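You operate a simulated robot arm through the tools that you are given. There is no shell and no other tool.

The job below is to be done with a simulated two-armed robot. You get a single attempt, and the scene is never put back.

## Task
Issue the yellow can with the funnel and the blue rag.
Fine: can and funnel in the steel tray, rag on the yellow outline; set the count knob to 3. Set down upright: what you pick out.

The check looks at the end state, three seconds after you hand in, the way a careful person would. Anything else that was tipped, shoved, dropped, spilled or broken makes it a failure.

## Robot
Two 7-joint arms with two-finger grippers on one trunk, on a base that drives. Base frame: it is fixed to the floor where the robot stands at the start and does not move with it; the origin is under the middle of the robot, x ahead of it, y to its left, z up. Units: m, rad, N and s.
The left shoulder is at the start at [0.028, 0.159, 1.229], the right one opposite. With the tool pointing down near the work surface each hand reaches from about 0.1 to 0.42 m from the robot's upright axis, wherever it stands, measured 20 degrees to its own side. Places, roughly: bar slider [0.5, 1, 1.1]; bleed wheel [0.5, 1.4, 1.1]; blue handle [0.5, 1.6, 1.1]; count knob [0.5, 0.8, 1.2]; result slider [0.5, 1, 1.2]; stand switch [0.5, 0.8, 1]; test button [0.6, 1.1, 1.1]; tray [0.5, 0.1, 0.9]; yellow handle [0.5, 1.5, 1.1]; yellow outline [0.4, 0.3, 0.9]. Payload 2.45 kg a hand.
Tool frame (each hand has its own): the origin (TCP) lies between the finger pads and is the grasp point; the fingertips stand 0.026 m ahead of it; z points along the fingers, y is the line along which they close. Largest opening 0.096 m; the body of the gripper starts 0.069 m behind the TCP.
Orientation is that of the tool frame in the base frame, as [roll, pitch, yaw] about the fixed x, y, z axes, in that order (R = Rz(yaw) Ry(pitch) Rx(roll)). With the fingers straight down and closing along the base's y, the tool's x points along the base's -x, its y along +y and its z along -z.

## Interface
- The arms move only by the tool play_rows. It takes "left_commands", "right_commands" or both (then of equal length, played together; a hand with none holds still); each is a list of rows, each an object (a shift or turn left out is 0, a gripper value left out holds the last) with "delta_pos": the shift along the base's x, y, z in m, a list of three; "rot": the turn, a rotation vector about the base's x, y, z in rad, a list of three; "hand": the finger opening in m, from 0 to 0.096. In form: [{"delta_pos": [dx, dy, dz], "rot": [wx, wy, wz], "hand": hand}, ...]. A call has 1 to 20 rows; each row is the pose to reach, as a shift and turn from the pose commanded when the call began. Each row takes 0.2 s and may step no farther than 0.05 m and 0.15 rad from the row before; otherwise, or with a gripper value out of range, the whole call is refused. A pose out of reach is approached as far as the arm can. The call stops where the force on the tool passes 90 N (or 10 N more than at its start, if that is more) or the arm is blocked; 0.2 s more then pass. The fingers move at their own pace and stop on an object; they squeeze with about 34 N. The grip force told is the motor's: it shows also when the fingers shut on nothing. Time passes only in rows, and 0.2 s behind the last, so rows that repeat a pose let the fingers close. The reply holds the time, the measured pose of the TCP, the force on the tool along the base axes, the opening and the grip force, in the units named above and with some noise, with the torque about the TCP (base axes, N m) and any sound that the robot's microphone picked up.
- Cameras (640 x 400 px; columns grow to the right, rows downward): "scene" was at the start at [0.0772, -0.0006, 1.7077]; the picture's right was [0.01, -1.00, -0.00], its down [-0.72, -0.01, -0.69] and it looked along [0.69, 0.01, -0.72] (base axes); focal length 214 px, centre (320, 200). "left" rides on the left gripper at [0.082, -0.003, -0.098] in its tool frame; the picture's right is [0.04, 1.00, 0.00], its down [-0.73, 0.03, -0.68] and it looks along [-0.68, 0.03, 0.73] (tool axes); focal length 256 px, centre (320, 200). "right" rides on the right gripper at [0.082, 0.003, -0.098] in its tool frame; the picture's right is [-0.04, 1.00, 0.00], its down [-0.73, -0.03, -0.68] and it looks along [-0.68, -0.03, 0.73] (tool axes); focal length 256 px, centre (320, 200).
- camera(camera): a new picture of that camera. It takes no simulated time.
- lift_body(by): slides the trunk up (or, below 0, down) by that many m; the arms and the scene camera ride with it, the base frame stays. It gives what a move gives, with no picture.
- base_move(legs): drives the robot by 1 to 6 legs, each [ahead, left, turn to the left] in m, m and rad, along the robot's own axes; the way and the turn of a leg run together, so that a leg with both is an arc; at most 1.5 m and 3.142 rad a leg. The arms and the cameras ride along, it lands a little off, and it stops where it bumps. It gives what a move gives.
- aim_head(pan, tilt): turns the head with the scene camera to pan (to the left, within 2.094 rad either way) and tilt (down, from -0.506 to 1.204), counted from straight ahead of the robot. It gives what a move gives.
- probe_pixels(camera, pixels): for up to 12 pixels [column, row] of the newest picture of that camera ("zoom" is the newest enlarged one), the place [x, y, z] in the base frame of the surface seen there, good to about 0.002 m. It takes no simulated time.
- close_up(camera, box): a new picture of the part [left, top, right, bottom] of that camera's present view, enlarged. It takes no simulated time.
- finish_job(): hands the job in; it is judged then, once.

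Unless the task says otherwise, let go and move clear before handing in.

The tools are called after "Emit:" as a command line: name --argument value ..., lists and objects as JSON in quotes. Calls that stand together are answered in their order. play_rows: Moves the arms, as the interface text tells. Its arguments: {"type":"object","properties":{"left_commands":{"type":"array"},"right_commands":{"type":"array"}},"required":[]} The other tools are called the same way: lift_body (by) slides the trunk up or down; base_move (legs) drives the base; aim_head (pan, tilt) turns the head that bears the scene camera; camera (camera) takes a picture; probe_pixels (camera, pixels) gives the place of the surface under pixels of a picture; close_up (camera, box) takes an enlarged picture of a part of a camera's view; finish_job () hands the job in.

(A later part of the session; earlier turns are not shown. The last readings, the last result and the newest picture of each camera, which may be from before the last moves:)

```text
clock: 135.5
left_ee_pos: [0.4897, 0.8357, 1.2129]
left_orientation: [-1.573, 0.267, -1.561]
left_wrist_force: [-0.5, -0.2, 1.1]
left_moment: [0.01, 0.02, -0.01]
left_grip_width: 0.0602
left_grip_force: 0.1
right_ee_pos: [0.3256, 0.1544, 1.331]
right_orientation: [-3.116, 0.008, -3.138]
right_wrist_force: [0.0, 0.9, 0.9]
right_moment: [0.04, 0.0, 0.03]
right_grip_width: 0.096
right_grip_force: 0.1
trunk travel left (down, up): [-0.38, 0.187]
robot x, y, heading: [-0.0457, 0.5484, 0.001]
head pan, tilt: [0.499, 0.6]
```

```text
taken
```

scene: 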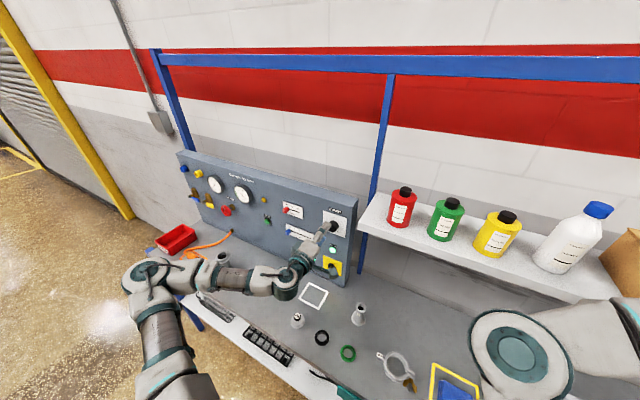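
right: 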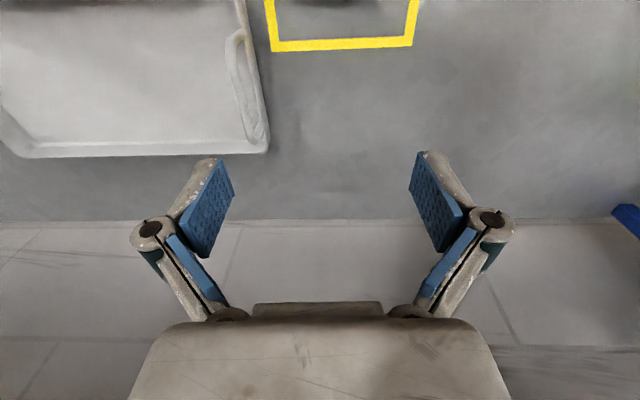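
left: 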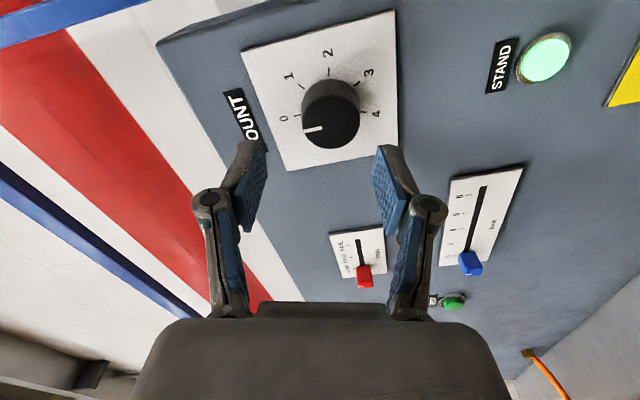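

The reach limit here comes from the −75° wrist roll. I'll back off slightly, roll back to level, and see how far it reaches that way.

Emit:
play_rows --left_commands '[{"delta_pos": [-0.03, 0, 0]}, {"delta_pos": [-0.04, -0.003, -0.004], "rot": [0.13, 0, 0]}, {"delta_pos": [-0.04, -0.007, -0.008], "rot": [0.26, 0, 0]}, {"delta_pos": [-0.04, -0.007, -0.008], "rot": [0.39, 0, 0]}, {"delta_pos": [-0.04, -0.007, -0.008], "rot": [0.52, 0, 0]}, {"delta_pos": [-0.04, -0.007, -0.008], "rot": [0.65, 0, 0]}, {"delta_pos": [-0.04, -0.007, -0.008], "rot": [0.78, 0, 0]}, {"delta_pos": [-0.04, -0.007, -0.008], "rot": [0.91, 0, 0]}, {"delta_pos": [-0.04, -0.007, -0.008], "rot": [1.04, 0, 0]}, {"delta_pos": [-0.04, -0.007, -0.008], "rot": [1.17, 0, 0]}, {"delta_pos": [-0.04, -0.007, -0.008], "rot": [1.309, 0, 0]}, {"delta_pos": [-0.04, -0.007, -0.008], "rot": [1.309, 0, 0]}]'

Emit:
play_rows --left_commands '[{"rot": [0.13, 0, 0]}, {"rot": [0.26, 0, 0]}, {"rot": [0.39, 0, 0]}, {"rot": [0.52, 0, 0]}, {"rot": [0.65, 0, 0]}, {"rot": [0.78, 0, 0]}, {"rot": [0.91, 0, 0]}, {"rot": [1.04, 0, 0]}, {"rot": [1.17, 0, 0]}, {"rot": [1.3, 0, 0]}, {"rot": [1.43, 0, 0]}, {"rot": [1.5708, 0, 0]}, {"rot": [1.5708, 0, 0]}]'

```text
clock: 138.1
left_ee_pos: [0.449, 0.8281, 1.2054]
left_orientation: [0.223, 1.562, 0.22]
left_wrist_force: [0.1, -0.4, 0.1]
left_moment: [0.05, -0.01, -0.01]
left_grip_width: 0.06
left_grip_force: 0.0
right_ee_pos: [0.328, 0.1542, 1.3307]
right_orientation: [-3.115, 0.008, -3.139]
right_wrist_force: [0.9, -0.3, -0.5]
right_moment: [0.0, 0.0, -0.01]
right_grip_width: 0.0961
right_grip_force: 0.0
trunk travel left (down, up): [-0.38, 0.187]
robot x, y, heading: [-0.0432, 0.5531, 0.007]
head pan, tilt: [0.499, 0.6]
```

```text
clock: 140.9
left_ee_pos: [0.4505, 0.8292, 1.2058]
left_orientation: [1.572, -0.003, 1.563]
left_wrist_force: [-0.4, -0.1, 1.0]
left_moment: [0.02, 0.01, 0.0]
left_grip_width: 0.0599
left_grip_force: 0.0
right_ee_pos: [0.3269, 0.1559, 1.3314]
right_orientation: [-3.116, 0.008, -3.138]
right_wrist_force: [0.4, 0.6, -0.2]
right_moment: [0.0, -0.02, -0.02]
right_grip_width: 0.096
right_grip_force: 0.2
trunk travel left (down, up): [-0.38, 0.187]
robot x, y, heading: [-0.04, 0.551, 0.001]
head pan, tilt: [0.499, 0.6]
```

Positive roll works without limits. I'll test on to +150° at the standoff, so I can grip at 0° and turn the whole way.

Emit:
play_rows --left_commands '[{"rot": [0.13, 0, 0]}, {"rot": [0.26, 0, 0]}, {"rot": [0.39, 0, 0]}, {"rot": [0.52, 0, 0]}, {"rot": [0.65, 0, 0]}, {"rot": [0.78, 0, 0]}, {"rot": [0.91, 0, 0]}, {"rot": [1.047, 0, 0]}, {"rot": [1.047, 0, 0]}]'

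Emit:
play_rows --left_commands '[{"delta_pos": [0.02, 0, 0]}, {"delta_pos": [0.04, 0, 0]}, {"delta_pos": [0.05, 0, 0]}, {"delta_pos": [0.05, 0, 0]}]'

```text
clock: 142.9
left_ee_pos: [0.4507, 0.8293, 1.206]
left_orientation: [1.59, -1.049, 1.55]
left_wrist_force: [-0.9, 0.1, 0.0]
left_moment: [0.0, 0.03, -0.01]
left_grip_width: 0.0599
left_grip_force: 0.1
right_ee_pos: [0.3268, 0.1542, 1.3313]
right_orientation: [-3.116, 0.008, -3.136]
right_wrist_force: [0.2, 0.4, -0.7]
right_moment: [-0.05, 0.0, 0.0]
right_grip_width: 0.0959
right_grip_force: 0.0
trunk travel left (down, up): [-0.38, 0.187]
robot x, y, heading: [-0.0451, 0.552, 0.001]
head pan, tilt: [0.499, 0.6]
```

```text
clock: 143.9
left_ee_pos: [0.4993, 0.8292, 1.2047]
left_orientation: [1.59, -1.049, 1.55]
left_wrist_force: [-0.1, -0.6, -0.3]
left_moment: [0.03, 0.02, -0.02]
left_grip_width: 0.0601
left_grip_force: 0.0
right_ee_pos: [0.3261, 0.1533, 1.3314]
right_orientation: [-3.117, 0.007, -3.138]
right_wrist_force: [0.6, 1.0, 0.0]
right_moment: [-0.02, 0.0, 0.0]
right_grip_width: 0.0958
right_grip_force: 0.0
trunk travel left (down, up): [-0.38, 0.187]
robot x, y, heading: [-0.0464, 0.5524, 0.001]
head pan, tilt: [0.499, 0.6]
```

+150° at x 0.50 is reachable. I'll roll back to 0° at the standoff for the grip.

Emit:
play_rows --left_commands '[{"delta_pos": [-0.02, 0, 0], "rot": [-0.1454, 0, 0]}, {"delta_pos": [-0.03, 0, 0], "rot": [-0.2909, 0, 0]}, {"delta_pos": [-0.03, 0, 0], "rot": [-0.4363, 0, 0]}, {"delta_pos": [-0.03, 0, 0], "rot": [-0.5818, 0, 0]}, {"delta_pos": [-0.03, 0, 0], "rot": [-0.7272, 0, 0]}, {"delta_pos": [-0.03, 0, 0], "rot": [-0.8727, 0, 0]}, {"delta_pos": [-0.03, 0, 0], "rot": [-1.0181, 0, 0]}, {"delta_pos": [-0.03, 0, 0], "rot": [-1.1636, 0, 0]}, {"delta_pos": [-0.03, 0, 0], "rot": [-1.309, 0, 0]}, {"delta_pos": [-0.03, 0, 0], "rot": [-1.4544, 0, 0]}, {"delta_pos": [-0.03, 0, 0], "rot": [-1.5999, 0, 0]}, {"delta_pos": [-0.03, 0, 0], "rot": [-1.7453, 0, 0]}, {"delta_pos": [-0.03, 0, 0], "rot": [-1.8908, 0, 0]}, {"delta_pos": [-0.03, 0, 0], "rot": [-2.0362, 0, 0]}, {"delta_pos": [-0.03, 0, 0], "rot": [-2.1817, 0, 0]}, {"delta_pos": [-0.03, 0, 0], "rot": [-2.3271, 0, 0]}, {"delta_pos": [-0.03, 0, 0], "rot": [-2.4726, 0, 0]}, {"delta_pos": [-0.03, 0, 0], "rot": [-2.618, 0, 0]}, {"delta_pos": [-0.03, 0, 0], "rot": [-2.618, 0, 0]}]'

Emit:
play_rows --left_commands '[{"delta_pos": [0.01, 0, 0]}, {"delta_pos": [0.02, -0.001, 0]}, {"delta_pos": [0.03, -0.001, 0]}, {"delta_pos": [0.03, -0.001, 0]}, {"delta_pos": [0.03, -0.001, 0]}]'

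Emit:
camera --camera "left"

```text
clock: 147.9
left_ee_pos: [0.4698, 0.8278, 1.2063]
left_orientation: [-0.201, 1.564, -0.201]
left_wrist_force: [0.2, -0.3, -0.1]
left_moment: [0.0, 0.0, -0.01]
left_grip_width: 0.0602
left_grip_force: 0.1
right_ee_pos: [0.327, 0.1545, 1.3316]
right_orientation: [-3.114, 0.008, -3.138]
right_wrist_force: [-0.2, 0.7, -0.3]
right_moment: [-0.02, 0.01, 0.04]
right_grip_width: 0.0959
right_grip_force: 0.1
trunk travel left (down, up): [-0.38, 0.187]
robot x, y, heading: [-0.047, 0.55, 0.001]
head pan, tilt: [0.499, 0.6]
```

```text
clock: 149.1
left_ee_pos: [0.4992, 0.8272, 1.2051]
left_orientation: [-0.004, 1.562, -0.005]
left_wrist_force: [-0.4, 0.8, 0.5]
left_moment: [0.06, -0.03, 0.01]
left_grip_width: 0.06
left_grip_force: 0.0
right_ee_pos: [0.3255, 0.1547, 1.3309]
right_orientation: [-3.116, 0.007, -3.138]
right_wrist_force: [0.2, 0.0, 0.1]
right_moment: [-0.01, 0.03, 0.01]
right_grip_width: 0.0957
right_grip_force: 0.0
trunk travel left (down, up): [-0.38, 0.187]
robot x, y, heading: [-0.0476, 0.5484, 0.003]
head pan, tilt: [0.499, 0.6]
```

```text
taken
```

left: 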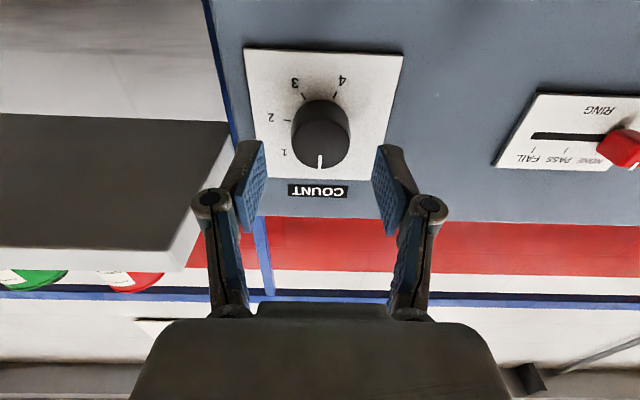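

The knob (col 321) is centred between the fingers. Advancing 27 mm and gripping.

Emit:
play_rows --left_commands '[{"delta_pos": [0.01, 0.001, 0]}, {"delta_pos": [0.018, 0.001, 0]}, {"delta_pos": [0.024, 0.001, 0]}, {"delta_pos": [0.027, 0.001, 0]}, {"delta_pos": [0.027, 0.001, 0]}, {"delta_pos": [0.027, 0.001, 0]}]'

Emit:
camera --camera "left"

```text
clock: 150.5
left_ee_pos: [0.5273, 0.8279, 1.2059]
left_orientation: [-0.005, 1.562, -0.006]
left_wrist_force: [0.3, -0.5, 0.3]
left_moment: [-0.02, 0.01, 0.01]
left_grip_width: 0.0602
left_grip_force: 0.1
right_ee_pos: [0.327, 0.1542, 1.3301]
right_orientation: [-3.115, 0.008, -3.138]
right_wrist_force: [0.0, -0.3, -0.4]
right_moment: [0.02, 0.03, -0.01]
right_grip_width: 0.0961
right_grip_force: 0.1
trunk travel left (down, up): [-0.38, 0.187]
robot x, y, heading: [-0.0418, 0.5488, 0.006]
head pan, tilt: [0.499, 0.6]
```

```text
taken
```

left: 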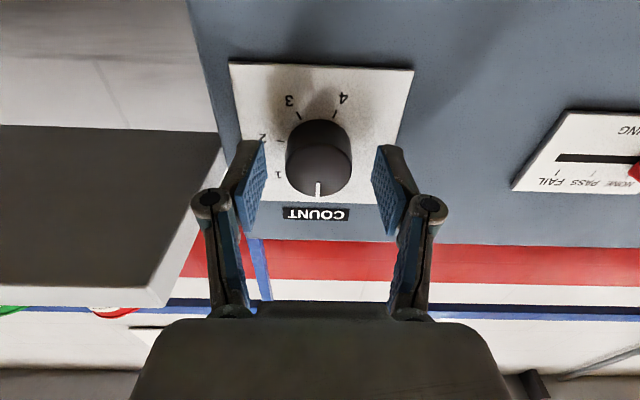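

Fingers straddle the knob well. Closing the fingers on it.

Emit:
play_rows --left_commands '[{"hand": 0.0}, {"hand": 0.0}, {"hand": 0.0}, {"hand": 0.0}]'

Emit:
camera --camera "left"

```text
clock: 151.5
left_ee_pos: [0.525, 0.8282, 1.2038]
left_orientation: [0.064, 1.562, 0.06]
left_wrist_force: [-2.8, -2.9, -3.5]
left_moment: [-0.02, 0.01, -0.13]
left_grip_width: 0.0361
left_grip_force: 44.9
right_ee_pos: [0.3259, 0.1539, 1.3313]
right_orientation: [-3.116, 0.01, -3.138]
right_wrist_force: [0.7, -0.2, 0.7]
right_moment: [-0.03, -0.05, -0.02]
right_grip_width: 0.0959
right_grip_force: 0.1
trunk travel left (down, up): [-0.38, 0.187]
robot x, y, heading: [-0.0445, 0.5505, 0.007]
head pan, tilt: [0.499, 0.6]
```

```text
taken
```

left: 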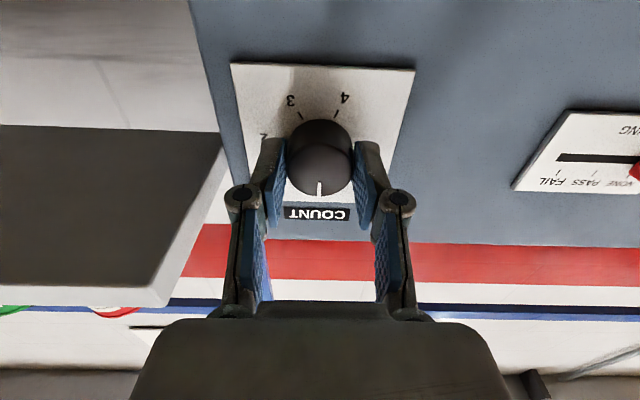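

Gripped (0.036 m). I'll turn the first 75° and check the pointer.

Emit:
play_rows --left_commands '[{"rot": [0.1309, 0, 0]}, {"rot": [0.2618, 0, 0]}, {"rot": [0.3927, 0, 0]}, {"rot": [0.5236, 0, 0]}, {"rot": [0.6545, 0, 0]}, {"rot": [0.7854, 0, 0]}, {"rot": [0.9163, 0, 0]}, {"rot": [1.0472, 0, 0]}, {"rot": [1.1781, 0, 0]}, {"rot": [1.309, 0, 0]}, {"rot": [1.309, 0, 0]}]'

Emit:
camera --camera "left"

```text
clock: 153.9
left_ee_pos: [0.5262, 0.8279, 1.205]
left_orientation: [1.57, 0.26, 1.56]
left_wrist_force: [-8.2, -5.1, -11.8]
left_moment: [0.0, 0.44, 0.36]
left_grip_width: 0.0364
left_grip_force: 44.3
right_ee_pos: [0.3264, 0.1533, 1.3308]
right_orientation: [-3.115, 0.008, -3.138]
right_wrist_force: [-0.1, 0.1, 0.1]
right_moment: [-0.01, 0.0, 0.01]
right_grip_width: 0.096
right_grip_force: 0.0
trunk travel left (down, up): [-0.38, 0.187]
robot x, y, heading: [-0.0491, 0.5485, 0.003]
head pan, tilt: [0.499, 0.6]
```

```text
taken
```

left: 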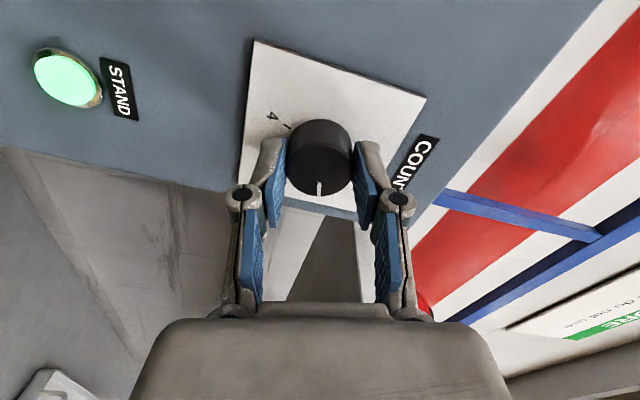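

The knob turns with the hand (pointer still at the same place in the hand's view). Turning the remaining 75°.

Emit:
play_rows --left_commands '[{"rot": [0.1309, 0, 0]}, {"rot": [0.2618, 0, 0]}, {"rot": [0.3927, 0, 0]}, {"rot": [0.5236, 0, 0]}, {"rot": [0.6545, 0, 0]}, {"rot": [0.7854, 0, 0]}, {"rot": [0.9163, 0, 0]}, {"rot": [1.0472, 0, 0]}, {"rot": [1.1781, 0, 0]}, {"rot": [1.309, 0, 0]}, {"rot": [1.309, 0, 0]}]'

Emit:
camera --camera "left"

Emit:
close_up --camera "scene" --box '[290, 190, 380, 280]'

```text
clock: 156.3
left_ee_pos: [0.5262, 0.8275, 1.2049]
left_orientation: [1.597, -1.049, 1.543]
left_wrist_force: [-14.7, -6.6, -25.3]
left_moment: [0.03, 0.32, 0.2]
left_grip_width: 0.0366
left_grip_force: 45.2
right_ee_pos: [0.3265, 0.153, 1.3314]
right_orientation: [-3.114, 0.01, -3.137]
right_wrist_force: [0.3, -0.2, -0.5]
right_moment: [0.02, 0.03, 0.02]
right_grip_width: 0.0961
right_grip_force: 0.0
trunk travel left (down, up): [-0.38, 0.187]
robot x, y, heading: [-0.0481, 0.5528, 0.006]
head pan, tilt: [0.499, 0.6]
```

```text
taken
```

left: 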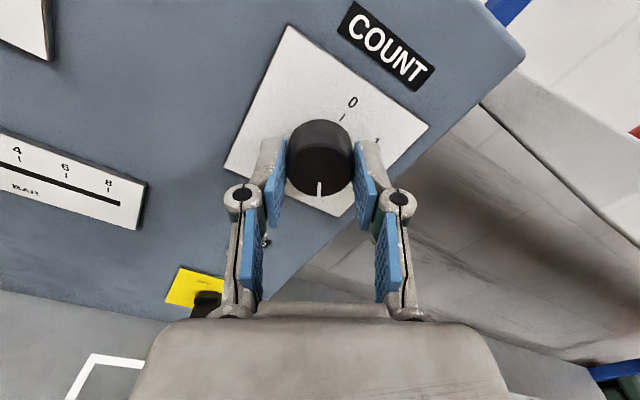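

```text
4.44 times, centred on (335, 235) of scene
```

zoom: 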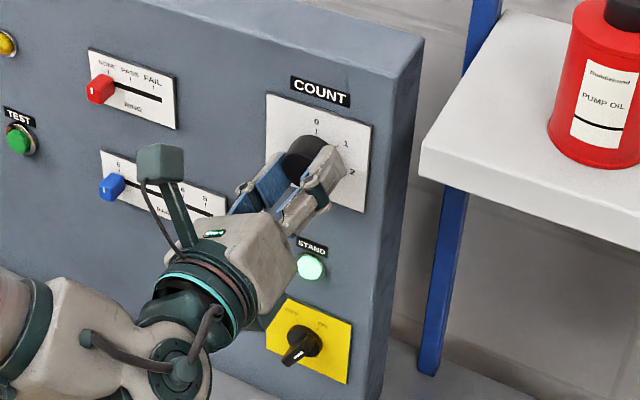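

Turned 150°. Now I open and back straight off.

Emit:
play_rows --left_commands '[{"hand": 0.06}, {"hand": 0.06}, {"hand": 0.06}, {"delta_pos": [-0.02, 0, 0], "hand": 0.06}, {"delta_pos": [-0.05, 0, 0]}, {"delta_pos": [-0.08, 0, 0]}, {"delta_pos": [-0.1, 0, 0]}, {"delta_pos": [-0.1, 0, 0]}]'

Emit:
camera --camera "left"

Emit:
close_up --camera "left" --box '[220, 20, 440, 170]'

Emit:
close_up --camera "scene" --box '[290, 190, 380, 280]'

```text
clock: 158.1
left_ee_pos: [0.4453, 0.8323, 1.2047]
left_orientation: [1.588, -1.048, 1.549]
left_wrist_force: [-0.2, 0.1, 0.3]
left_moment: [0.0, -0.01, 0.0]
left_grip_width: 0.06
left_grip_force: 0.0
left hand out of reach, approached as far as the arm can: row 7, 8
right_ee_pos: [0.3266, 0.1557, 1.3322]
right_orientation: [-3.114, 0.01, -3.137]
right_wrist_force: [-0.1, 0.0, -0.9]
right_moment: [0.02, 0.02, -0.04]
right_grip_width: 0.096
right_grip_force: 0.0
trunk travel left (down, up): [-0.38, 0.187]
robot x, y, heading: [-0.0457, 0.5501, 0.006]
head pan, tilt: [0.499, 0.6]
```

```text
taken
```

left: 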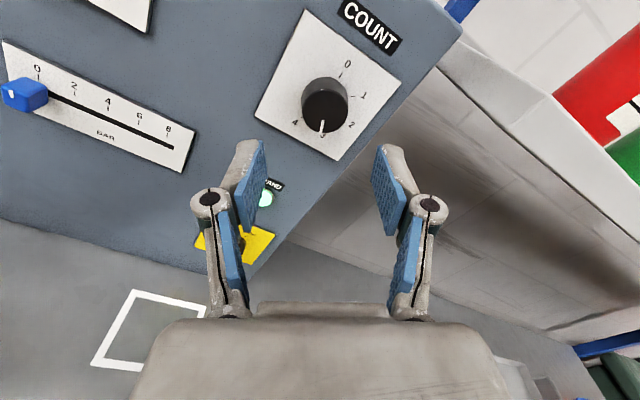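

```text
2.67 times, centred on (330, 95) of left
```

zoom: 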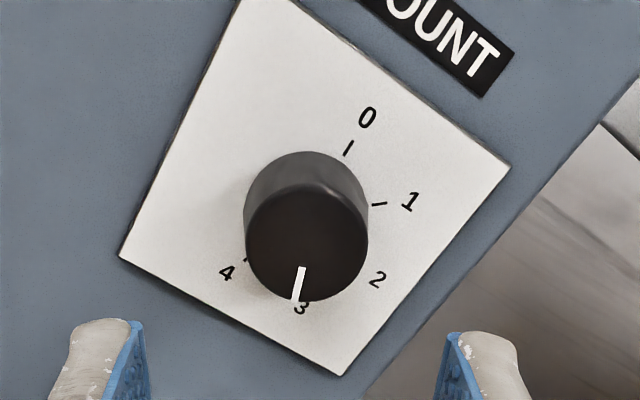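

```text
4.44 times, centred on (335, 235) of scene
```

zoom: 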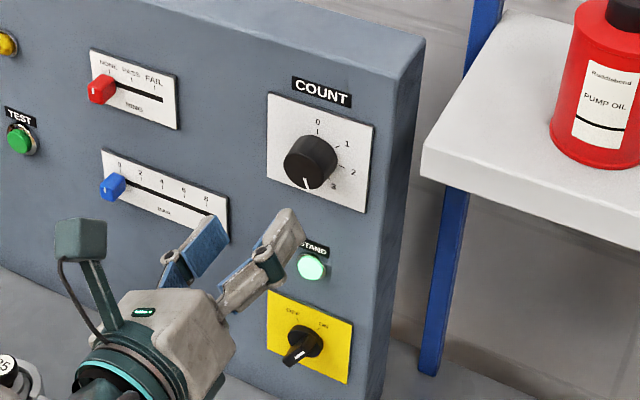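

The pointer looks to be at 3. I'll verify its angle by probing the pointer ends.

Emit:
probe_pixels --camera "zoom" --pixels '[[302, 177], [307, 188], [304, 182]]'

Emit:
close_up --camera "left" --box '[290, 60, 370, 150]'

```text
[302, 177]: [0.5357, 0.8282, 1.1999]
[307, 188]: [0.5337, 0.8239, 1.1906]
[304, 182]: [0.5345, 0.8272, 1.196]
```

```text
4.44 times, centred on (330, 105) of left
```

zoom: 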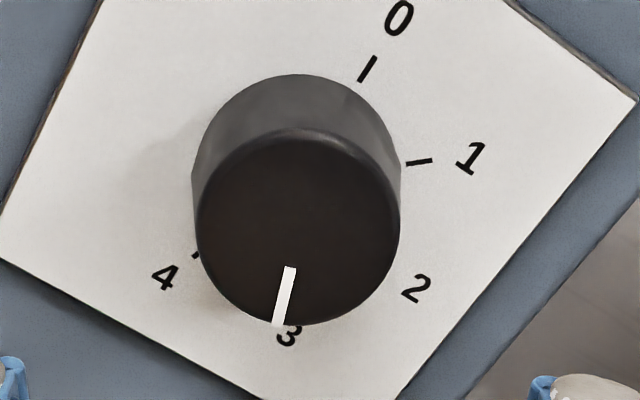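

Emit:
probe_pixels --camera "zoom" --pixels '[[290, 268], [279, 322], [298, 230], [200, 235], [398, 225], [300, 135]]'

```text
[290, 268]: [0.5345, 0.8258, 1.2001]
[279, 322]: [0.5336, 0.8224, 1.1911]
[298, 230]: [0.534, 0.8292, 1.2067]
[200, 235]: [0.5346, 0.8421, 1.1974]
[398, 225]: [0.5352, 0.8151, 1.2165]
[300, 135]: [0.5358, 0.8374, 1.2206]
```

The probes put the pointer at roughly 157°, a little past the 3 tick at 150°. I'll average several probes to be sure.

Emit:
probe_pixels --camera "zoom" --pixels '[[291, 266], [291, 266], [291, 266], [291, 266], [279, 320], [279, 320], [279, 320], [279, 320], [195, 256], [195, 256], [368, 70], [368, 70]]'

Emit:
probe_pixels --camera "zoom" --pixels '[[199, 225], [399, 225], [199, 225], [399, 225], [298, 322], [298, 133], [298, 322], [298, 138], [418, 162], [418, 162], [297, 228], [297, 228]]'

```text
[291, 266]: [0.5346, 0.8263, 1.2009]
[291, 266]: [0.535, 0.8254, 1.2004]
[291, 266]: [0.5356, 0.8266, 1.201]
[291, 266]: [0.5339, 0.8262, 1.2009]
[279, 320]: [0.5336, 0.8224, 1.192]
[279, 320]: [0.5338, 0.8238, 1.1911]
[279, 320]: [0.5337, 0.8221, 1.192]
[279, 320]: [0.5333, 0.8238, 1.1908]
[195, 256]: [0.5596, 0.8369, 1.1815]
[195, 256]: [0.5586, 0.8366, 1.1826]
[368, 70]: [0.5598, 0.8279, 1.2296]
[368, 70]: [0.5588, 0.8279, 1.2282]
```

```text
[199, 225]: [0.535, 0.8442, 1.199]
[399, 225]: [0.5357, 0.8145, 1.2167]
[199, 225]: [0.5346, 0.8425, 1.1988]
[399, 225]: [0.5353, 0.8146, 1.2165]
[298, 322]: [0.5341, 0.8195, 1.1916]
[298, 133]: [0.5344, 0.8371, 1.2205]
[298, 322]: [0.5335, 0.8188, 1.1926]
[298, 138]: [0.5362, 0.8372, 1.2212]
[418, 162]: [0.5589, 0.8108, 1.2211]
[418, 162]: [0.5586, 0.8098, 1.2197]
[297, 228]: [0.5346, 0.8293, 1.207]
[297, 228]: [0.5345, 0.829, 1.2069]
```

Averaged: pointer ≈160°, tick 3 ≈151°. I'll regrip and turn back about 9°.

Emit:
play_rows --left_commands '[{"delta_pos": [0.02, -0.002, 0.0], "hand": 0.06}, {"delta_pos": [0.04, -0.004, 0.0]}, {"delta_pos": [0.06, -0.004, 0.0]}, {"delta_pos": [0.072, -0.004, 0.0]}, {"delta_pos": [0.081, -0.004, 0.0]}, {"delta_pos": [0.081, -0.004, 0.0]}, {"delta_pos": [0.081, -0.004, 0.0]}]'

Emit:
camera --camera "left"

```text
clock: 159.7
left_ee_pos: [0.5266, 0.8279, 1.2056]
left_orientation: [1.591, -1.045, 1.55]
left_wrist_force: [0.3, 0.7, 0.0]
left_moment: [-0.04, 0.01, -0.05]
left_grip_width: 0.0599
left_grip_force: 0.1
right_ee_pos: [0.326, 0.1551, 1.3309]
right_orientation: [-3.115, 0.009, -3.137]
right_wrist_force: [-0.1, 0.6, 0.2]
right_moment: [-0.01, 0.0, 0.0]
right_grip_width: 0.0958
right_grip_force: 0.0
trunk travel left (down, up): [-0.38, 0.187]
robot x, y, heading: [-0.0438, 0.5465, 0.002]
head pan, tilt: [0.499, 0.6]
```

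```text
taken
```

left: 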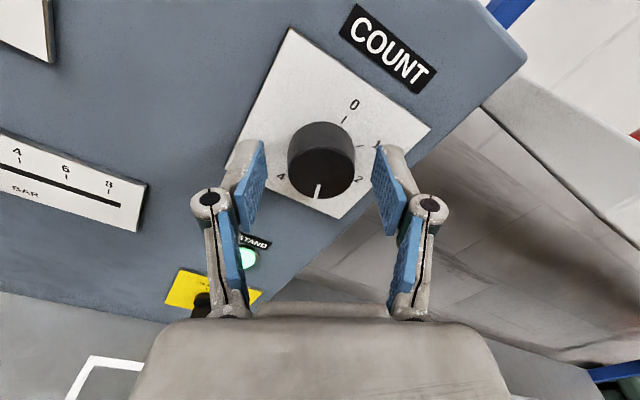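

Gripped, the pointer was exactly aligned; it slipped about 9° on release because of side load. I'll grip again, turn back 0.16 rad under little load, and release.

Emit:
play_rows --left_commands '[{"hand": 0.0}, {"hand": 0.0}, {"hand": 0.0}, {"hand": 0.0}, {"rot": [-0.05, 0, 0], "hand": 0.0}, {"rot": [-0.1, 0, 0]}, {"rot": [-0.16, 0, 0]}, {"rot": [-0.16, 0, 0]}]'

Emit:
close_up --camera "left" --box '[260, 100, 380, 220]'

```text
clock: 161.5
left_ee_pos: [0.5264, 0.828, 1.2049]
left_orientation: [1.587, -0.886, 1.554]
left_wrist_force: [-3.2, -3.6, -3.1]
left_moment: [-0.02, -0.3, 0.08]
left_grip_width: 0.0356
left_grip_force: 44.9
right_ee_pos: [0.3262, 0.1548, 1.3308]
right_orientation: [-3.116, 0.009, -3.138]
right_wrist_force: [0.6, -0.4, 0.7]
right_moment: [0.01, -0.02, 0.0]
right_grip_width: 0.096
right_grip_force: 0.0
trunk travel left (down, up): [-0.38, 0.187]
robot x, y, heading: [-0.0473, 0.5467, 0.002]
head pan, tilt: [0.499, 0.6]
```

```text
3.33 times, centred on (320, 160) of left
```

zoom: 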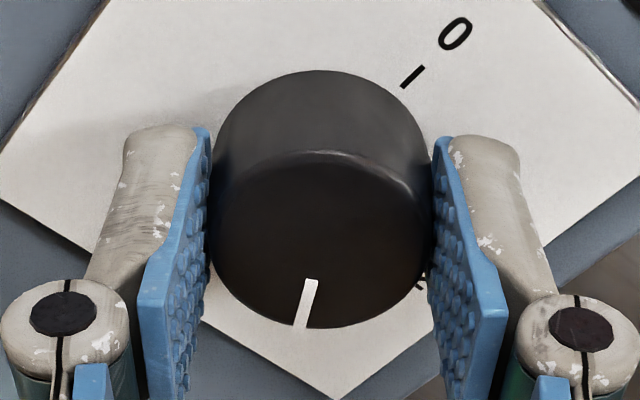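

The load is small now. Releasing and backing off.

Emit:
play_rows --left_commands '[{"hand": 0.04}, {"hand": 0.05}, {"hand": 0.06}, {"hand": 0.06}, {"delta_pos": [-0.02, 0, 0], "hand": 0.06}, {"delta_pos": [-0.05, 0, 0]}, {"delta_pos": [-0.07, 0, 0]}, {"delta_pos": [-0.07, 0, 0]}]'

Emit:
camera --camera "left"

Emit:
close_up --camera "left" --box '[280, 60, 380, 160]'

Emit:
close_up --camera "scene" --box '[310, 205, 370, 255]'

```text
clock: 163.3
left_ee_pos: [0.4585, 0.8274, 1.2058]
left_orientation: [1.584, -0.888, 1.555]
left_wrist_force: [0.5, -0.1, 0.2]
left_moment: [0.01, -0.01, 0.03]
left_grip_width: 0.0602
left_grip_force: 0.1
right_ee_pos: [0.3262, 0.1552, 1.3311]
right_orientation: [-3.116, 0.009, -3.137]
right_wrist_force: [0.1, 0.1, 1.2]
right_moment: [0.01, 0.04, 0.0]
right_grip_width: 0.096
right_grip_force: 0.1
trunk travel left (down, up): [-0.38, 0.187]
robot x, y, heading: [-0.0469, 0.5479, 0.004]
head pan, tilt: [0.499, 0.6]
```

```text
taken
```

left: 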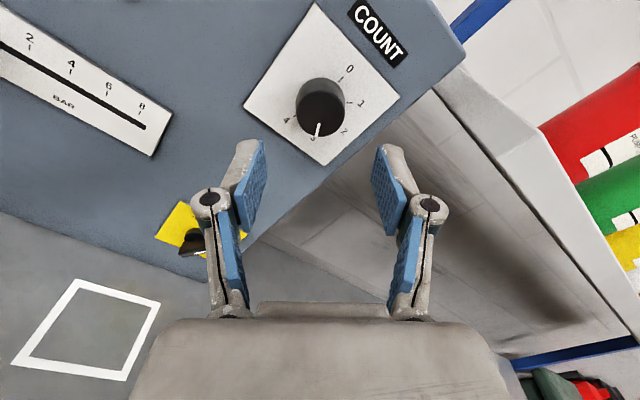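

```text
4.00 times, centred on (330, 110) of left
```

zoom: 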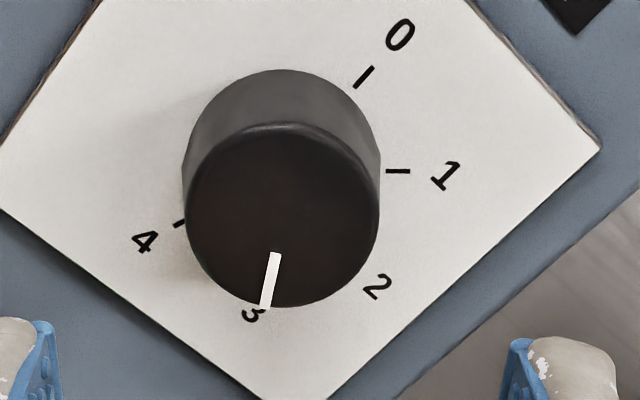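

```text
8.00 times, centred on (340, 230) of scene
```

zoom: 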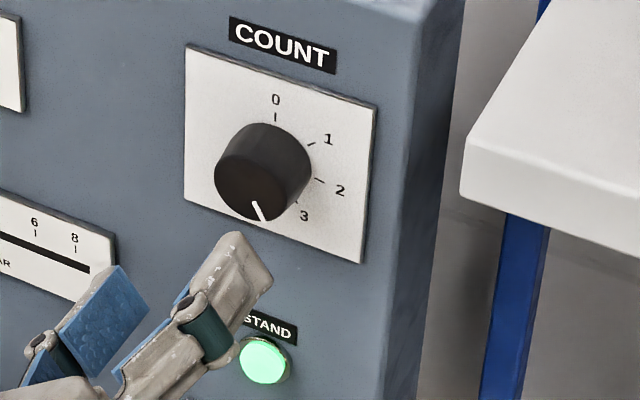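

Pointer to tick 0 now measures ≈150°, which is tick 3. A probe to confirm:

Emit:
probe_pixels --camera "zoom" --pixels '[[256, 205], [256, 205], [256, 205], [263, 217], [263, 217], [263, 217], [297, 201], [297, 201], [275, 117], [275, 117]]'

```text
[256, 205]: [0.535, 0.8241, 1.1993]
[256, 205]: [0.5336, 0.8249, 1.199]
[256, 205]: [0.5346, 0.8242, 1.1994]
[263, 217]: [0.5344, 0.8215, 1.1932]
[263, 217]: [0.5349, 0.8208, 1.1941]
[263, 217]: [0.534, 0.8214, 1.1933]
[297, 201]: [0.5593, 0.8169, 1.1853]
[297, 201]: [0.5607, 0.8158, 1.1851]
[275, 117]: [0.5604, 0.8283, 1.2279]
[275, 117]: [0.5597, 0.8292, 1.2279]
```

The knob is on 3 (148° vs tick 149°). Now I back away and shift right for the can.

Emit:
base_move --legs '[[-0.3, 0, 0], [0, 0, 0.5], [-0.6, 0, 0], [0, 0, -0.5]]'

Emit:
aim_head --pan 0.0 --tilt 0.6

Emit:
camera --camera "scene"

```text
clock: 171.3
left_ee_pos: [-0.3766, 0.53, 1.2045]
left_orientation: [1.585, -0.886, 1.549]
left_wrist_force: [0.3, 0.2, -0.5]
left_moment: [-0.01, -0.01, 0.02]
left_grip_width: 0.06
left_grip_force: 0.0
right_ee_pos: [-0.5088, -0.1422, 1.3315]
right_orientation: [-3.114, 0.007, -3.142]
right_wrist_force: [-0.6, 0.4, 0.0]
right_moment: [-0.01, 0.01, -0.05]
right_grip_width: 0.0961
right_grip_force: 0.0
trunk travel left (down, up): [-0.38, 0.187]
robot x, y, heading: [-0.8805, 0.2534, -0.002]
head pan, tilt: [0.499, 0.6]
```

```text
clock: 172.2
left_ee_pos: [-0.3782, 0.5284, 1.2064]
left_orientation: [1.582, -0.888, 1.554]
left_wrist_force: [0.1, 0.3, 0.1]
left_moment: [0.01, -0.03, 0.0]
left_grip_width: 0.0599
left_grip_force: 0.1
right_ee_pos: [-0.5119, -0.1429, 1.3327]
right_orientation: [-3.116, 0.01, 3.139]
right_wrist_force: [-0.7, 0.3, -0.1]
right_moment: [0.01, 0.01, 0.0]
right_grip_width: 0.096
right_grip_force: 0.0
trunk travel left (down, up): [-0.38, 0.187]
robot x, y, heading: [-0.8827, 0.2538, 0.001]
head pan, tilt: [0.0, 0.6]
```

```text
taken
```

scene: 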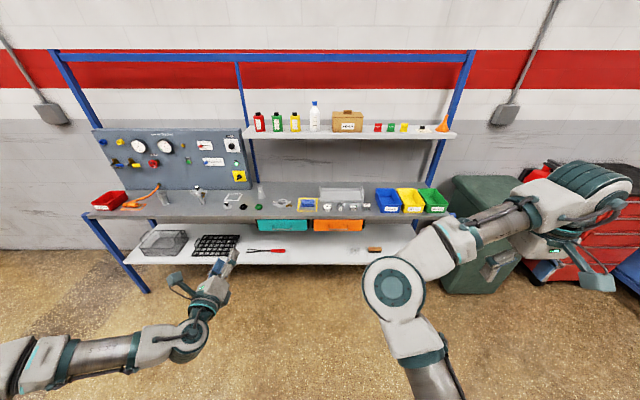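

Robot is now at y 0.254, good for the can. I'll roll the left hand back to level and zoom in on can and tray.

Emit:
play_rows --left_commands '[{"rot": [-0.1454, 0, 0], "hand": 0.085}, {"rot": [-0.2909, 0, 0]}, {"rot": [-0.4363, 0, 0]}, {"rot": [-0.5818, 0, 0]}, {"rot": [-0.7272, 0, 0]}, {"rot": [-0.8727, 0, 0]}, {"rot": [-1.0181, 0, 0]}, {"rot": [-1.1636, 0, 0]}, {"rot": [-1.309, 0, 0]}, {"rot": [-1.4544, 0, 0]}, {"rot": [-1.5999, 0, 0]}, {"rot": [-1.7453, 0, 0]}, {"rot": [-1.8908, 0, 0]}, {"rot": [-2.0362, 0, 0]}, {"rot": [-2.1817, 0, 0]}, {"rot": [-2.3271, 0, 0]}, {"rot": [-2.455, 0, 0]}, {"rot": [-2.455, 0, 0]}]'

Emit:
close_up --camera "scene" --box '[240, 90, 370, 220]'

Emit:
close_up --camera "scene" --box '[275, 95, 335, 140]'

Emit:
probe_pixels --camera "zoom" --pixels '[[205, 280], [155, 280], [262, 280], [205, 365], [205, 205], [205, 180], [205, 390], [420, 280], [60, 280], [370, 280]]'

```text
clock: 176.0
left_ee_pos: [-0.3775, 0.5299, 1.2072]
left_orientation: [0.084, 1.561, 0.089]
left_wrist_force: [1.1, 0.2, 0.2]
left_moment: [0.01, 0.04, -0.02]
left_grip_width: 0.0852
left_grip_force: 0.0
right_ee_pos: [-0.5121, -0.1441, 1.332]
right_orientation: [-3.116, 0.012, 3.141]
right_wrist_force: [0.1, -0.1, -0.4]
right_moment: [0.0, 0.02, 0.01]
right_grip_width: 0.096
right_grip_force: 0.0
trunk travel left (down, up): [-0.38, 0.187]
robot x, y, heading: [-0.8809, 0.2545, 0.001]
head pan, tilt: [0.0, 0.6]
```

```text
3.08 times, centred on (305, 155) of scene
```

zoom: 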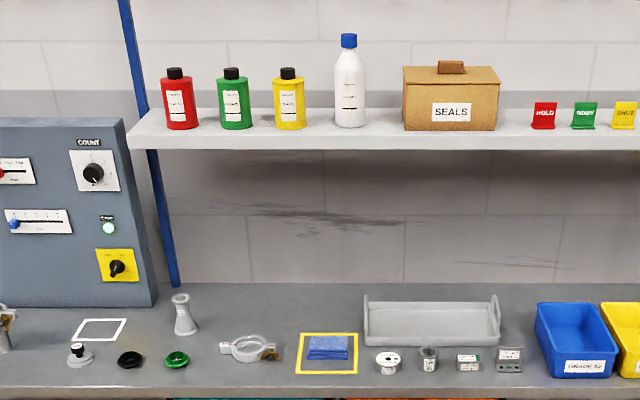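

```text
8.89 times, centred on (305, 118) of scene
```

zoom: 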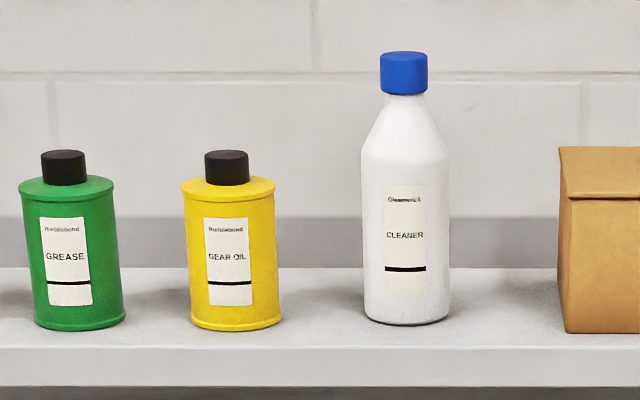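

```text
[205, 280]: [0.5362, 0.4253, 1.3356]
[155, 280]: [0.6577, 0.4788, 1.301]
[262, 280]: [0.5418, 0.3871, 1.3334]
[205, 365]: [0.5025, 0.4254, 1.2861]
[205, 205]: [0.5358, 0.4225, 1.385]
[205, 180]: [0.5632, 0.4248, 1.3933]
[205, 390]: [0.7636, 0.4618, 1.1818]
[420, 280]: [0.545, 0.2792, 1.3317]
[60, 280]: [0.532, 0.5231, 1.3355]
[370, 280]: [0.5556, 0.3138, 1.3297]
```

I'll measure the yellow can exactly.

Emit:
probe_pixels --camera "zoom" --pixels '[[233, 300], [192, 300], [276, 300], [233, 300], [227, 155], [228, 181], [233, 325], [233, 200], [190, 200], [272, 200], [122, 290], [366, 290]]'

```text
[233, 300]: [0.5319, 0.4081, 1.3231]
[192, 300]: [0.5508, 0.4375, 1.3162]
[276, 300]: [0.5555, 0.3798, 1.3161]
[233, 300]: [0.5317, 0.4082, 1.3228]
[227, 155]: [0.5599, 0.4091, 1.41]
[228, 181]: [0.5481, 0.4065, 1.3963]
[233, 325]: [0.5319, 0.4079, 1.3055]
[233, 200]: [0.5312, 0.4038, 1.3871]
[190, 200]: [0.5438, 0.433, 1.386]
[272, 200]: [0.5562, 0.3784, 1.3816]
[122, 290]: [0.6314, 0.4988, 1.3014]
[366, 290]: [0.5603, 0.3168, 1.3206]
```

The yellow can: front face x 0.532, centre ≈(0.565,0.408), z 1.292–1.395, cap to 1.41. I'll set the left hand to a forward-down tilt at that height while still in the open.

Emit:
play_rows --left_commands '[{"delta_pos": [0.005, -0.015, 0.02], "rot": [0, 0.1, 0]}, {"delta_pos": [0.01, -0.03, 0.04], "rot": [0, 0.2, 0]}, {"delta_pos": [0.015, -0.045, 0.06], "rot": [0, 0.3, 0]}, {"delta_pos": [0.02, -0.06, 0.08], "rot": [0, 0.4, 0]}, {"delta_pos": [0.025, -0.075, 0.1], "rot": [0, 0.5, 0]}, {"delta_pos": [0.03, -0.09, 0.12], "rot": [0, 0.6, 0]}, {"delta_pos": [0.035, -0.105, 0.135], "rot": [0, 0.7, 0]}, {"delta_pos": [0.04, -0.12, 0.146], "rot": [0, 0.765, 0]}, {"delta_pos": [0.04, -0.12, 0.146], "rot": [0, 0.765, 0]}, {"delta_pos": [0.04, -0.12, 0.146], "rot": [0, 0.765, 0]}]'

```text
clock: 178.2
left_ee_pos: [-0.3383, 0.4085, 1.3532]
left_orientation: [3.135, 0.814, 3.138]
left_wrist_force: [-0.7, 0.0, -0.1]
left_moment: [0.03, -0.02, -0.02]
left_grip_width: 0.085
left_grip_force: 0.0
right_ee_pos: [-0.512, -0.1432, 1.3334]
right_orientation: [-3.116, 0.013, 3.141]
right_wrist_force: [-1.1, -0.5, -0.5]
right_moment: [0.03, -0.02, -0.02]
right_grip_width: 0.096
right_grip_force: 0.0
trunk travel left (down, up): [-0.38, 0.187]
robot x, y, heading: [-0.8811, 0.2543, 0.001]
head pan, tilt: [0.0, 0.6]
```

Left hand ready at (−0.338,0.4085,1.353). Driving forward 0.68 m, then checking alignment with the hand camera.

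Emit:
base_move --legs '[[0.4, 0, 0], [0.28, 0, 0]]'

Emit:
camera --camera "left"

Emit:
camera --camera "scene"

```text
clock: 182.2
left_ee_pos: [0.3409, 0.4053, 1.3536]
left_orientation: [3.133, 0.817, 3.134]
left_wrist_force: [-0.4, 0.1, 0.0]
left_moment: [0.01, 0.0, 0.03]
left_grip_width: 0.0851
left_grip_force: 0.0
right_ee_pos: [0.1649, -0.146, 1.3328]
right_orientation: [-3.115, 0.012, 3.137]
right_wrist_force: [0.4, -0.6, 0.4]
right_moment: [-0.01, -0.03, 0.02]
right_grip_width: 0.0957
right_grip_force: 0.1
trunk travel left (down, up): [-0.38, 0.187]
robot x, y, heading: [-0.2018, 0.2516, -0.004]
head pan, tilt: [0.0, 0.6]
```

```text
taken
```

left: 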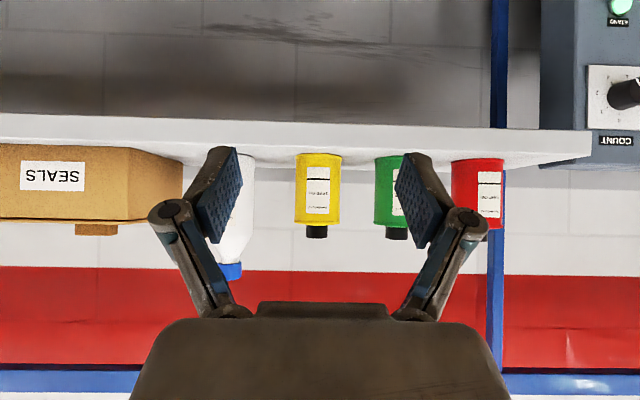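

```text
taken
```

scene: 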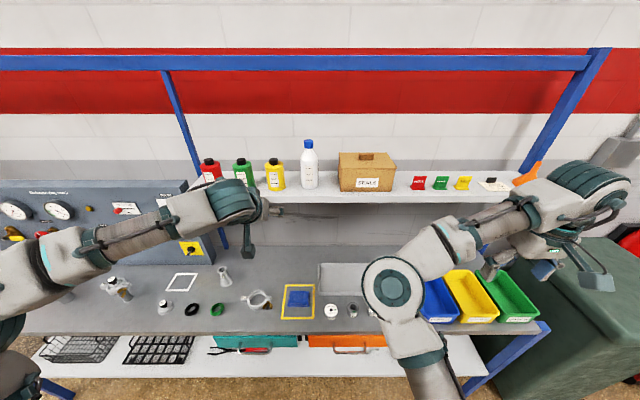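

The can (cols 295–341) is centred on the gripper (≈319). I'll probe it from this view.

Emit:
probe_pixels --camera "left" --pixels '[[318, 190], [297, 190], [339, 190], [318, 160], [318, 218], [316, 232], [318, 190], [396, 190], [240, 210]]'

```text
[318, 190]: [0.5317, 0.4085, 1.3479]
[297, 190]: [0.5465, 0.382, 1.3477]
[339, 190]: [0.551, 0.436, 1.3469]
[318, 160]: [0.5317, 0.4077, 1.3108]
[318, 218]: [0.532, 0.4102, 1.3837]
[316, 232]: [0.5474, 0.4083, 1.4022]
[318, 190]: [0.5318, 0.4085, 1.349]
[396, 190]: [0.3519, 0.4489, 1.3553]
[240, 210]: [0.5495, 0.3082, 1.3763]
```

Can centre ≈(0.562,0.409), radius 0.03. Driving 0.12 m closer, then I'll do the rest with the arm.

Emit:
base_move --legs '[[0.12, 0, 0]]'

Emit:
camera --camera "left"

Emit:
probe_pixels --camera "left" --pixels '[[318, 190], [318, 160]]'

```text
clock: 183.5
left_ee_pos: [0.457, 0.4055, 1.356]
left_orientation: [3.134, 0.82, 3.133]
left_wrist_force: [0.4, -0.1, 0.4]
left_moment: [-0.01, 0.02, 0.02]
left_grip_width: 0.0851
left_grip_force: 0.0
right_ee_pos: [0.281, -0.1468, 1.3336]
right_orientation: [-3.114, 0.014, 3.136]
right_wrist_force: [-0.2, -0.3, 0.4]
right_moment: [0.02, -0.01, 0.02]
right_grip_width: 0.0963
right_grip_force: 0.0
trunk travel left (down, up): [-0.38, 0.187]
robot x, y, heading: [-0.0839, 0.2527, -0.004]
head pan, tilt: [0.0, 0.6]
```

```text
taken
```

left: 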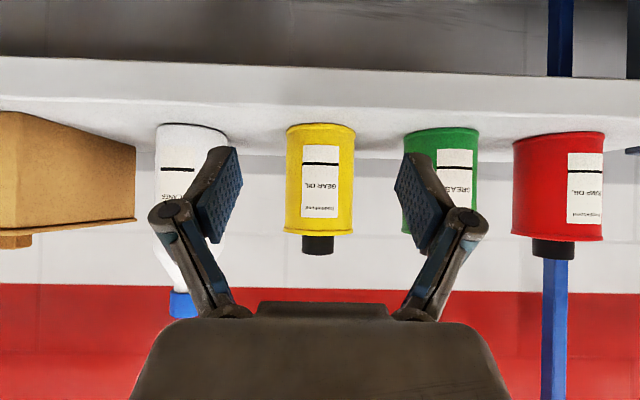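

```text
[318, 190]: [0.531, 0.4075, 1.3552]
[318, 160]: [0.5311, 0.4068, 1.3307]
```

Centred (can at col 320). Advancing the fingers around the can.

Emit:
play_rows --left_commands '[{"delta_pos": [0.015, 0.001, -0.002], "hand": 0.085}, {"delta_pos": [0.03, 0.002, -0.004]}, {"delta_pos": [0.045, 0.003, -0.006]}, {"delta_pos": [0.06, 0.003, -0.006]}, {"delta_pos": [0.075, 0.003, -0.006]}, {"delta_pos": [0.09, 0.003, -0.006]}, {"delta_pos": [0.1, 0.003, -0.006]}, {"delta_pos": [0.104, 0.003, -0.006]}, {"delta_pos": [0.104, 0.003, -0.006]}, {"delta_pos": [0.104, 0.003, -0.006]}]'

Emit:
camera --camera "left"

```text
clock: 185.7
left_ee_pos: [0.5466, 0.4185, 1.3422]
left_orientation: [3.135, 0.821, 3.133]
left_wrist_force: [-0.7, 0.6, 0.0]
left_moment: [-0.01, 0.01, 0.0]
left_grip_width: 0.0851
left_grip_force: 0.0
left hand out of reach, approached as far as the arm can: row 5, 6, 7, 8, 9, 10
right_ee_pos: [0.2803, -0.147, 1.3333]
right_orientation: [-3.117, 0.013, 3.135]
right_wrist_force: [-0.5, 0.8, -0.3]
right_moment: [-0.01, 0.0, 0.05]
right_grip_width: 0.0963
right_grip_force: 0.1
trunk travel left (down, up): [-0.38, 0.187]
robot x, y, heading: [-0.0804, 0.249, -0.004]
head pan, tilt: [0.0, 0.6]
```

```text
taken
```

left: 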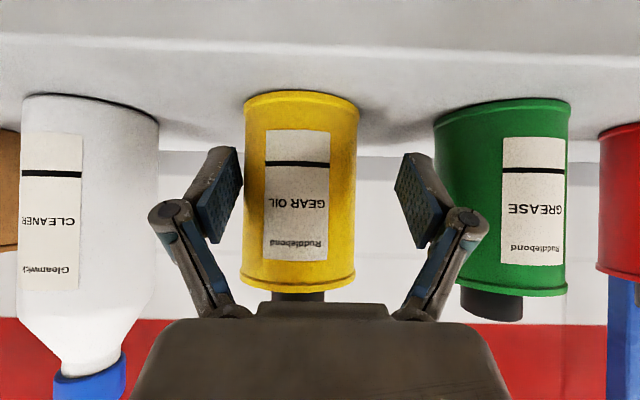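

The arm ran out of reach and drifted 9 mm left, but isn't touching. I'll retract straight back, then bring the base closer.

Emit:
play_rows --left_commands '[{"delta_pos": [-0.02, 0, 0.0]}, {"delta_pos": [-0.04, 0, 0.0]}, {"delta_pos": [-0.06, 0, 0.0]}, {"delta_pos": [-0.08, 0, 0.0]}, {"delta_pos": [-0.1, -0.005, 0.005]}, {"delta_pos": [-0.12, -0.009, 0.01]}, {"delta_pos": [-0.12, -0.009, 0.01]}]'

Emit:
camera --camera "scene"

```text
clock: 187.3
left_ee_pos: [0.4273, 0.4098, 1.3512]
left_orientation: [3.134, 0.819, 3.132]
left_wrist_force: [0.8, -0.2, 0.1]
left_moment: [-0.03, -0.02, -0.02]
left_grip_width: 0.085
left_grip_force: 0.0
right_ee_pos: [0.2807, -0.147, 1.3332]
right_orientation: [-3.116, 0.014, 3.138]
right_wrist_force: [0.2, 0.6, 0.0]
right_moment: [0.04, 0.02, -0.02]
right_grip_width: 0.096
right_grip_force: 0.2
trunk travel left (down, up): [-0.38, 0.187]
robot x, y, heading: [-0.0834, 0.2529, -0.003]
head pan, tilt: [0.0, 0.6]
```

```text
taken
```

scene: 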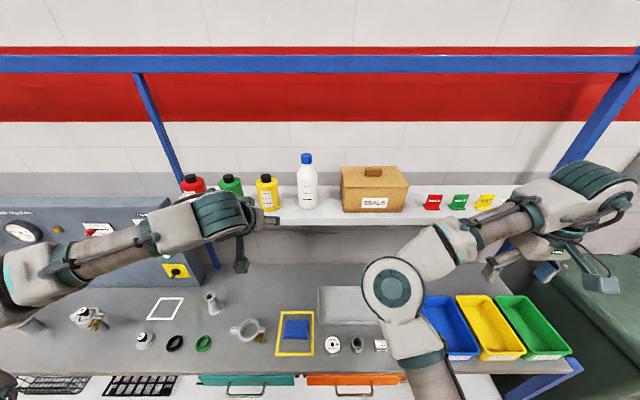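

I'll drive 0.08 m closer with the hand centred.

Emit:
base_move --legs '[[0.075, 0, 0]]'

Emit:
camera --camera "left"

Emit:
probe_pixels --camera "left" --pixels '[[318, 190], [318, 160]]'

```text
clock: 188.3
left_ee_pos: [0.494, 0.4104, 1.3549]
left_orientation: [3.134, 0.825, 3.133]
left_wrist_force: [0.6, -0.3, 0.1]
left_moment: [0.01, 0.02, -0.01]
left_grip_width: 0.0849
left_grip_force: 0.1
right_ee_pos: [0.3497, -0.1477, 1.3357]
right_orientation: [-3.113, 0.02, 3.136]
right_wrist_force: [0.0, 0.5, 0.0]
right_moment: [0.0, -0.02, -0.02]
right_grip_width: 0.0958
right_grip_force: 0.1
trunk travel left (down, up): [-0.38, 0.187]
robot x, y, heading: [-0.0063, 0.2526, -0.003]
head pan, tilt: [0.0, 0.6]
```

```text
taken
```

left: 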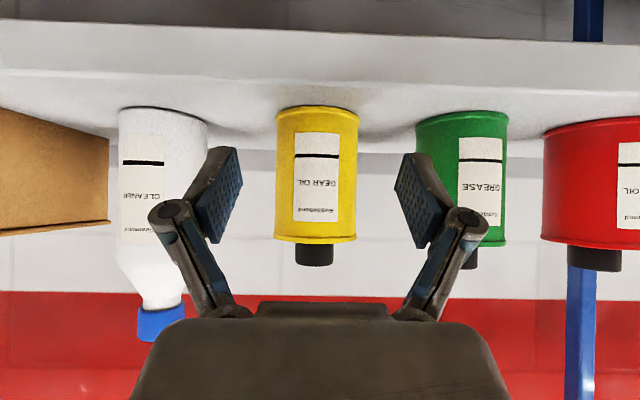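

```text
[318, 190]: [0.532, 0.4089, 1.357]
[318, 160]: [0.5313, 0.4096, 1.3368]
```

Centred again. Advancing the last 66 mm.

Emit:
play_rows --left_commands '[{"delta_pos": [0.015, 0, -0.002], "hand": 0.085}, {"delta_pos": [0.03, -0.001, -0.004]}, {"delta_pos": [0.045, -0.001, -0.005]}, {"delta_pos": [0.058, -0.001, -0.005]}, {"delta_pos": [0.066, -0.001, -0.005]}, {"delta_pos": [0.066, -0.001, -0.005]}, {"delta_pos": [0.066, -0.001, -0.005]}]'

Emit:
camera --camera "left"

```text
clock: 189.9
left_ee_pos: [0.5665, 0.4084, 1.349]
left_orientation: [3.135, 0.821, 3.131]
left_wrist_force: [-0.5, -0.1, -0.2]
left_moment: [-0.01, -0.02, -0.03]
left_grip_width: 0.085
left_grip_force: 0.2
right_ee_pos: [0.3538, -0.147, 1.3346]
right_orientation: [-3.117, 0.015, 3.136]
right_wrist_force: [0.6, -0.2, 0.1]
right_moment: [-0.02, -0.03, 0.0]
right_grip_width: 0.0957
right_grip_force: 0.0
trunk travel left (down, up): [-0.38, 0.187]
robot x, y, heading: [-0.0035, 0.2527, -0.003]
head pan, tilt: [0.0, 0.6]
```

```text
taken
```

left: 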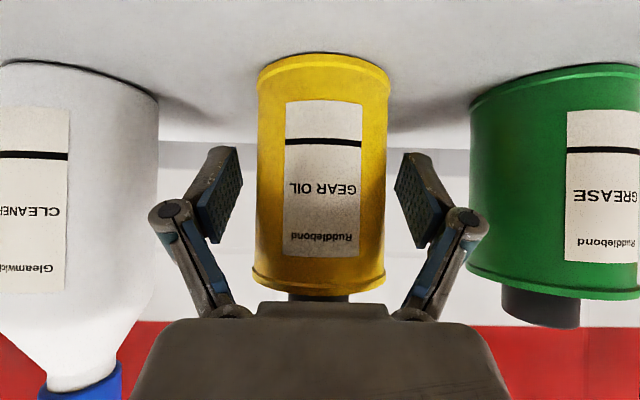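

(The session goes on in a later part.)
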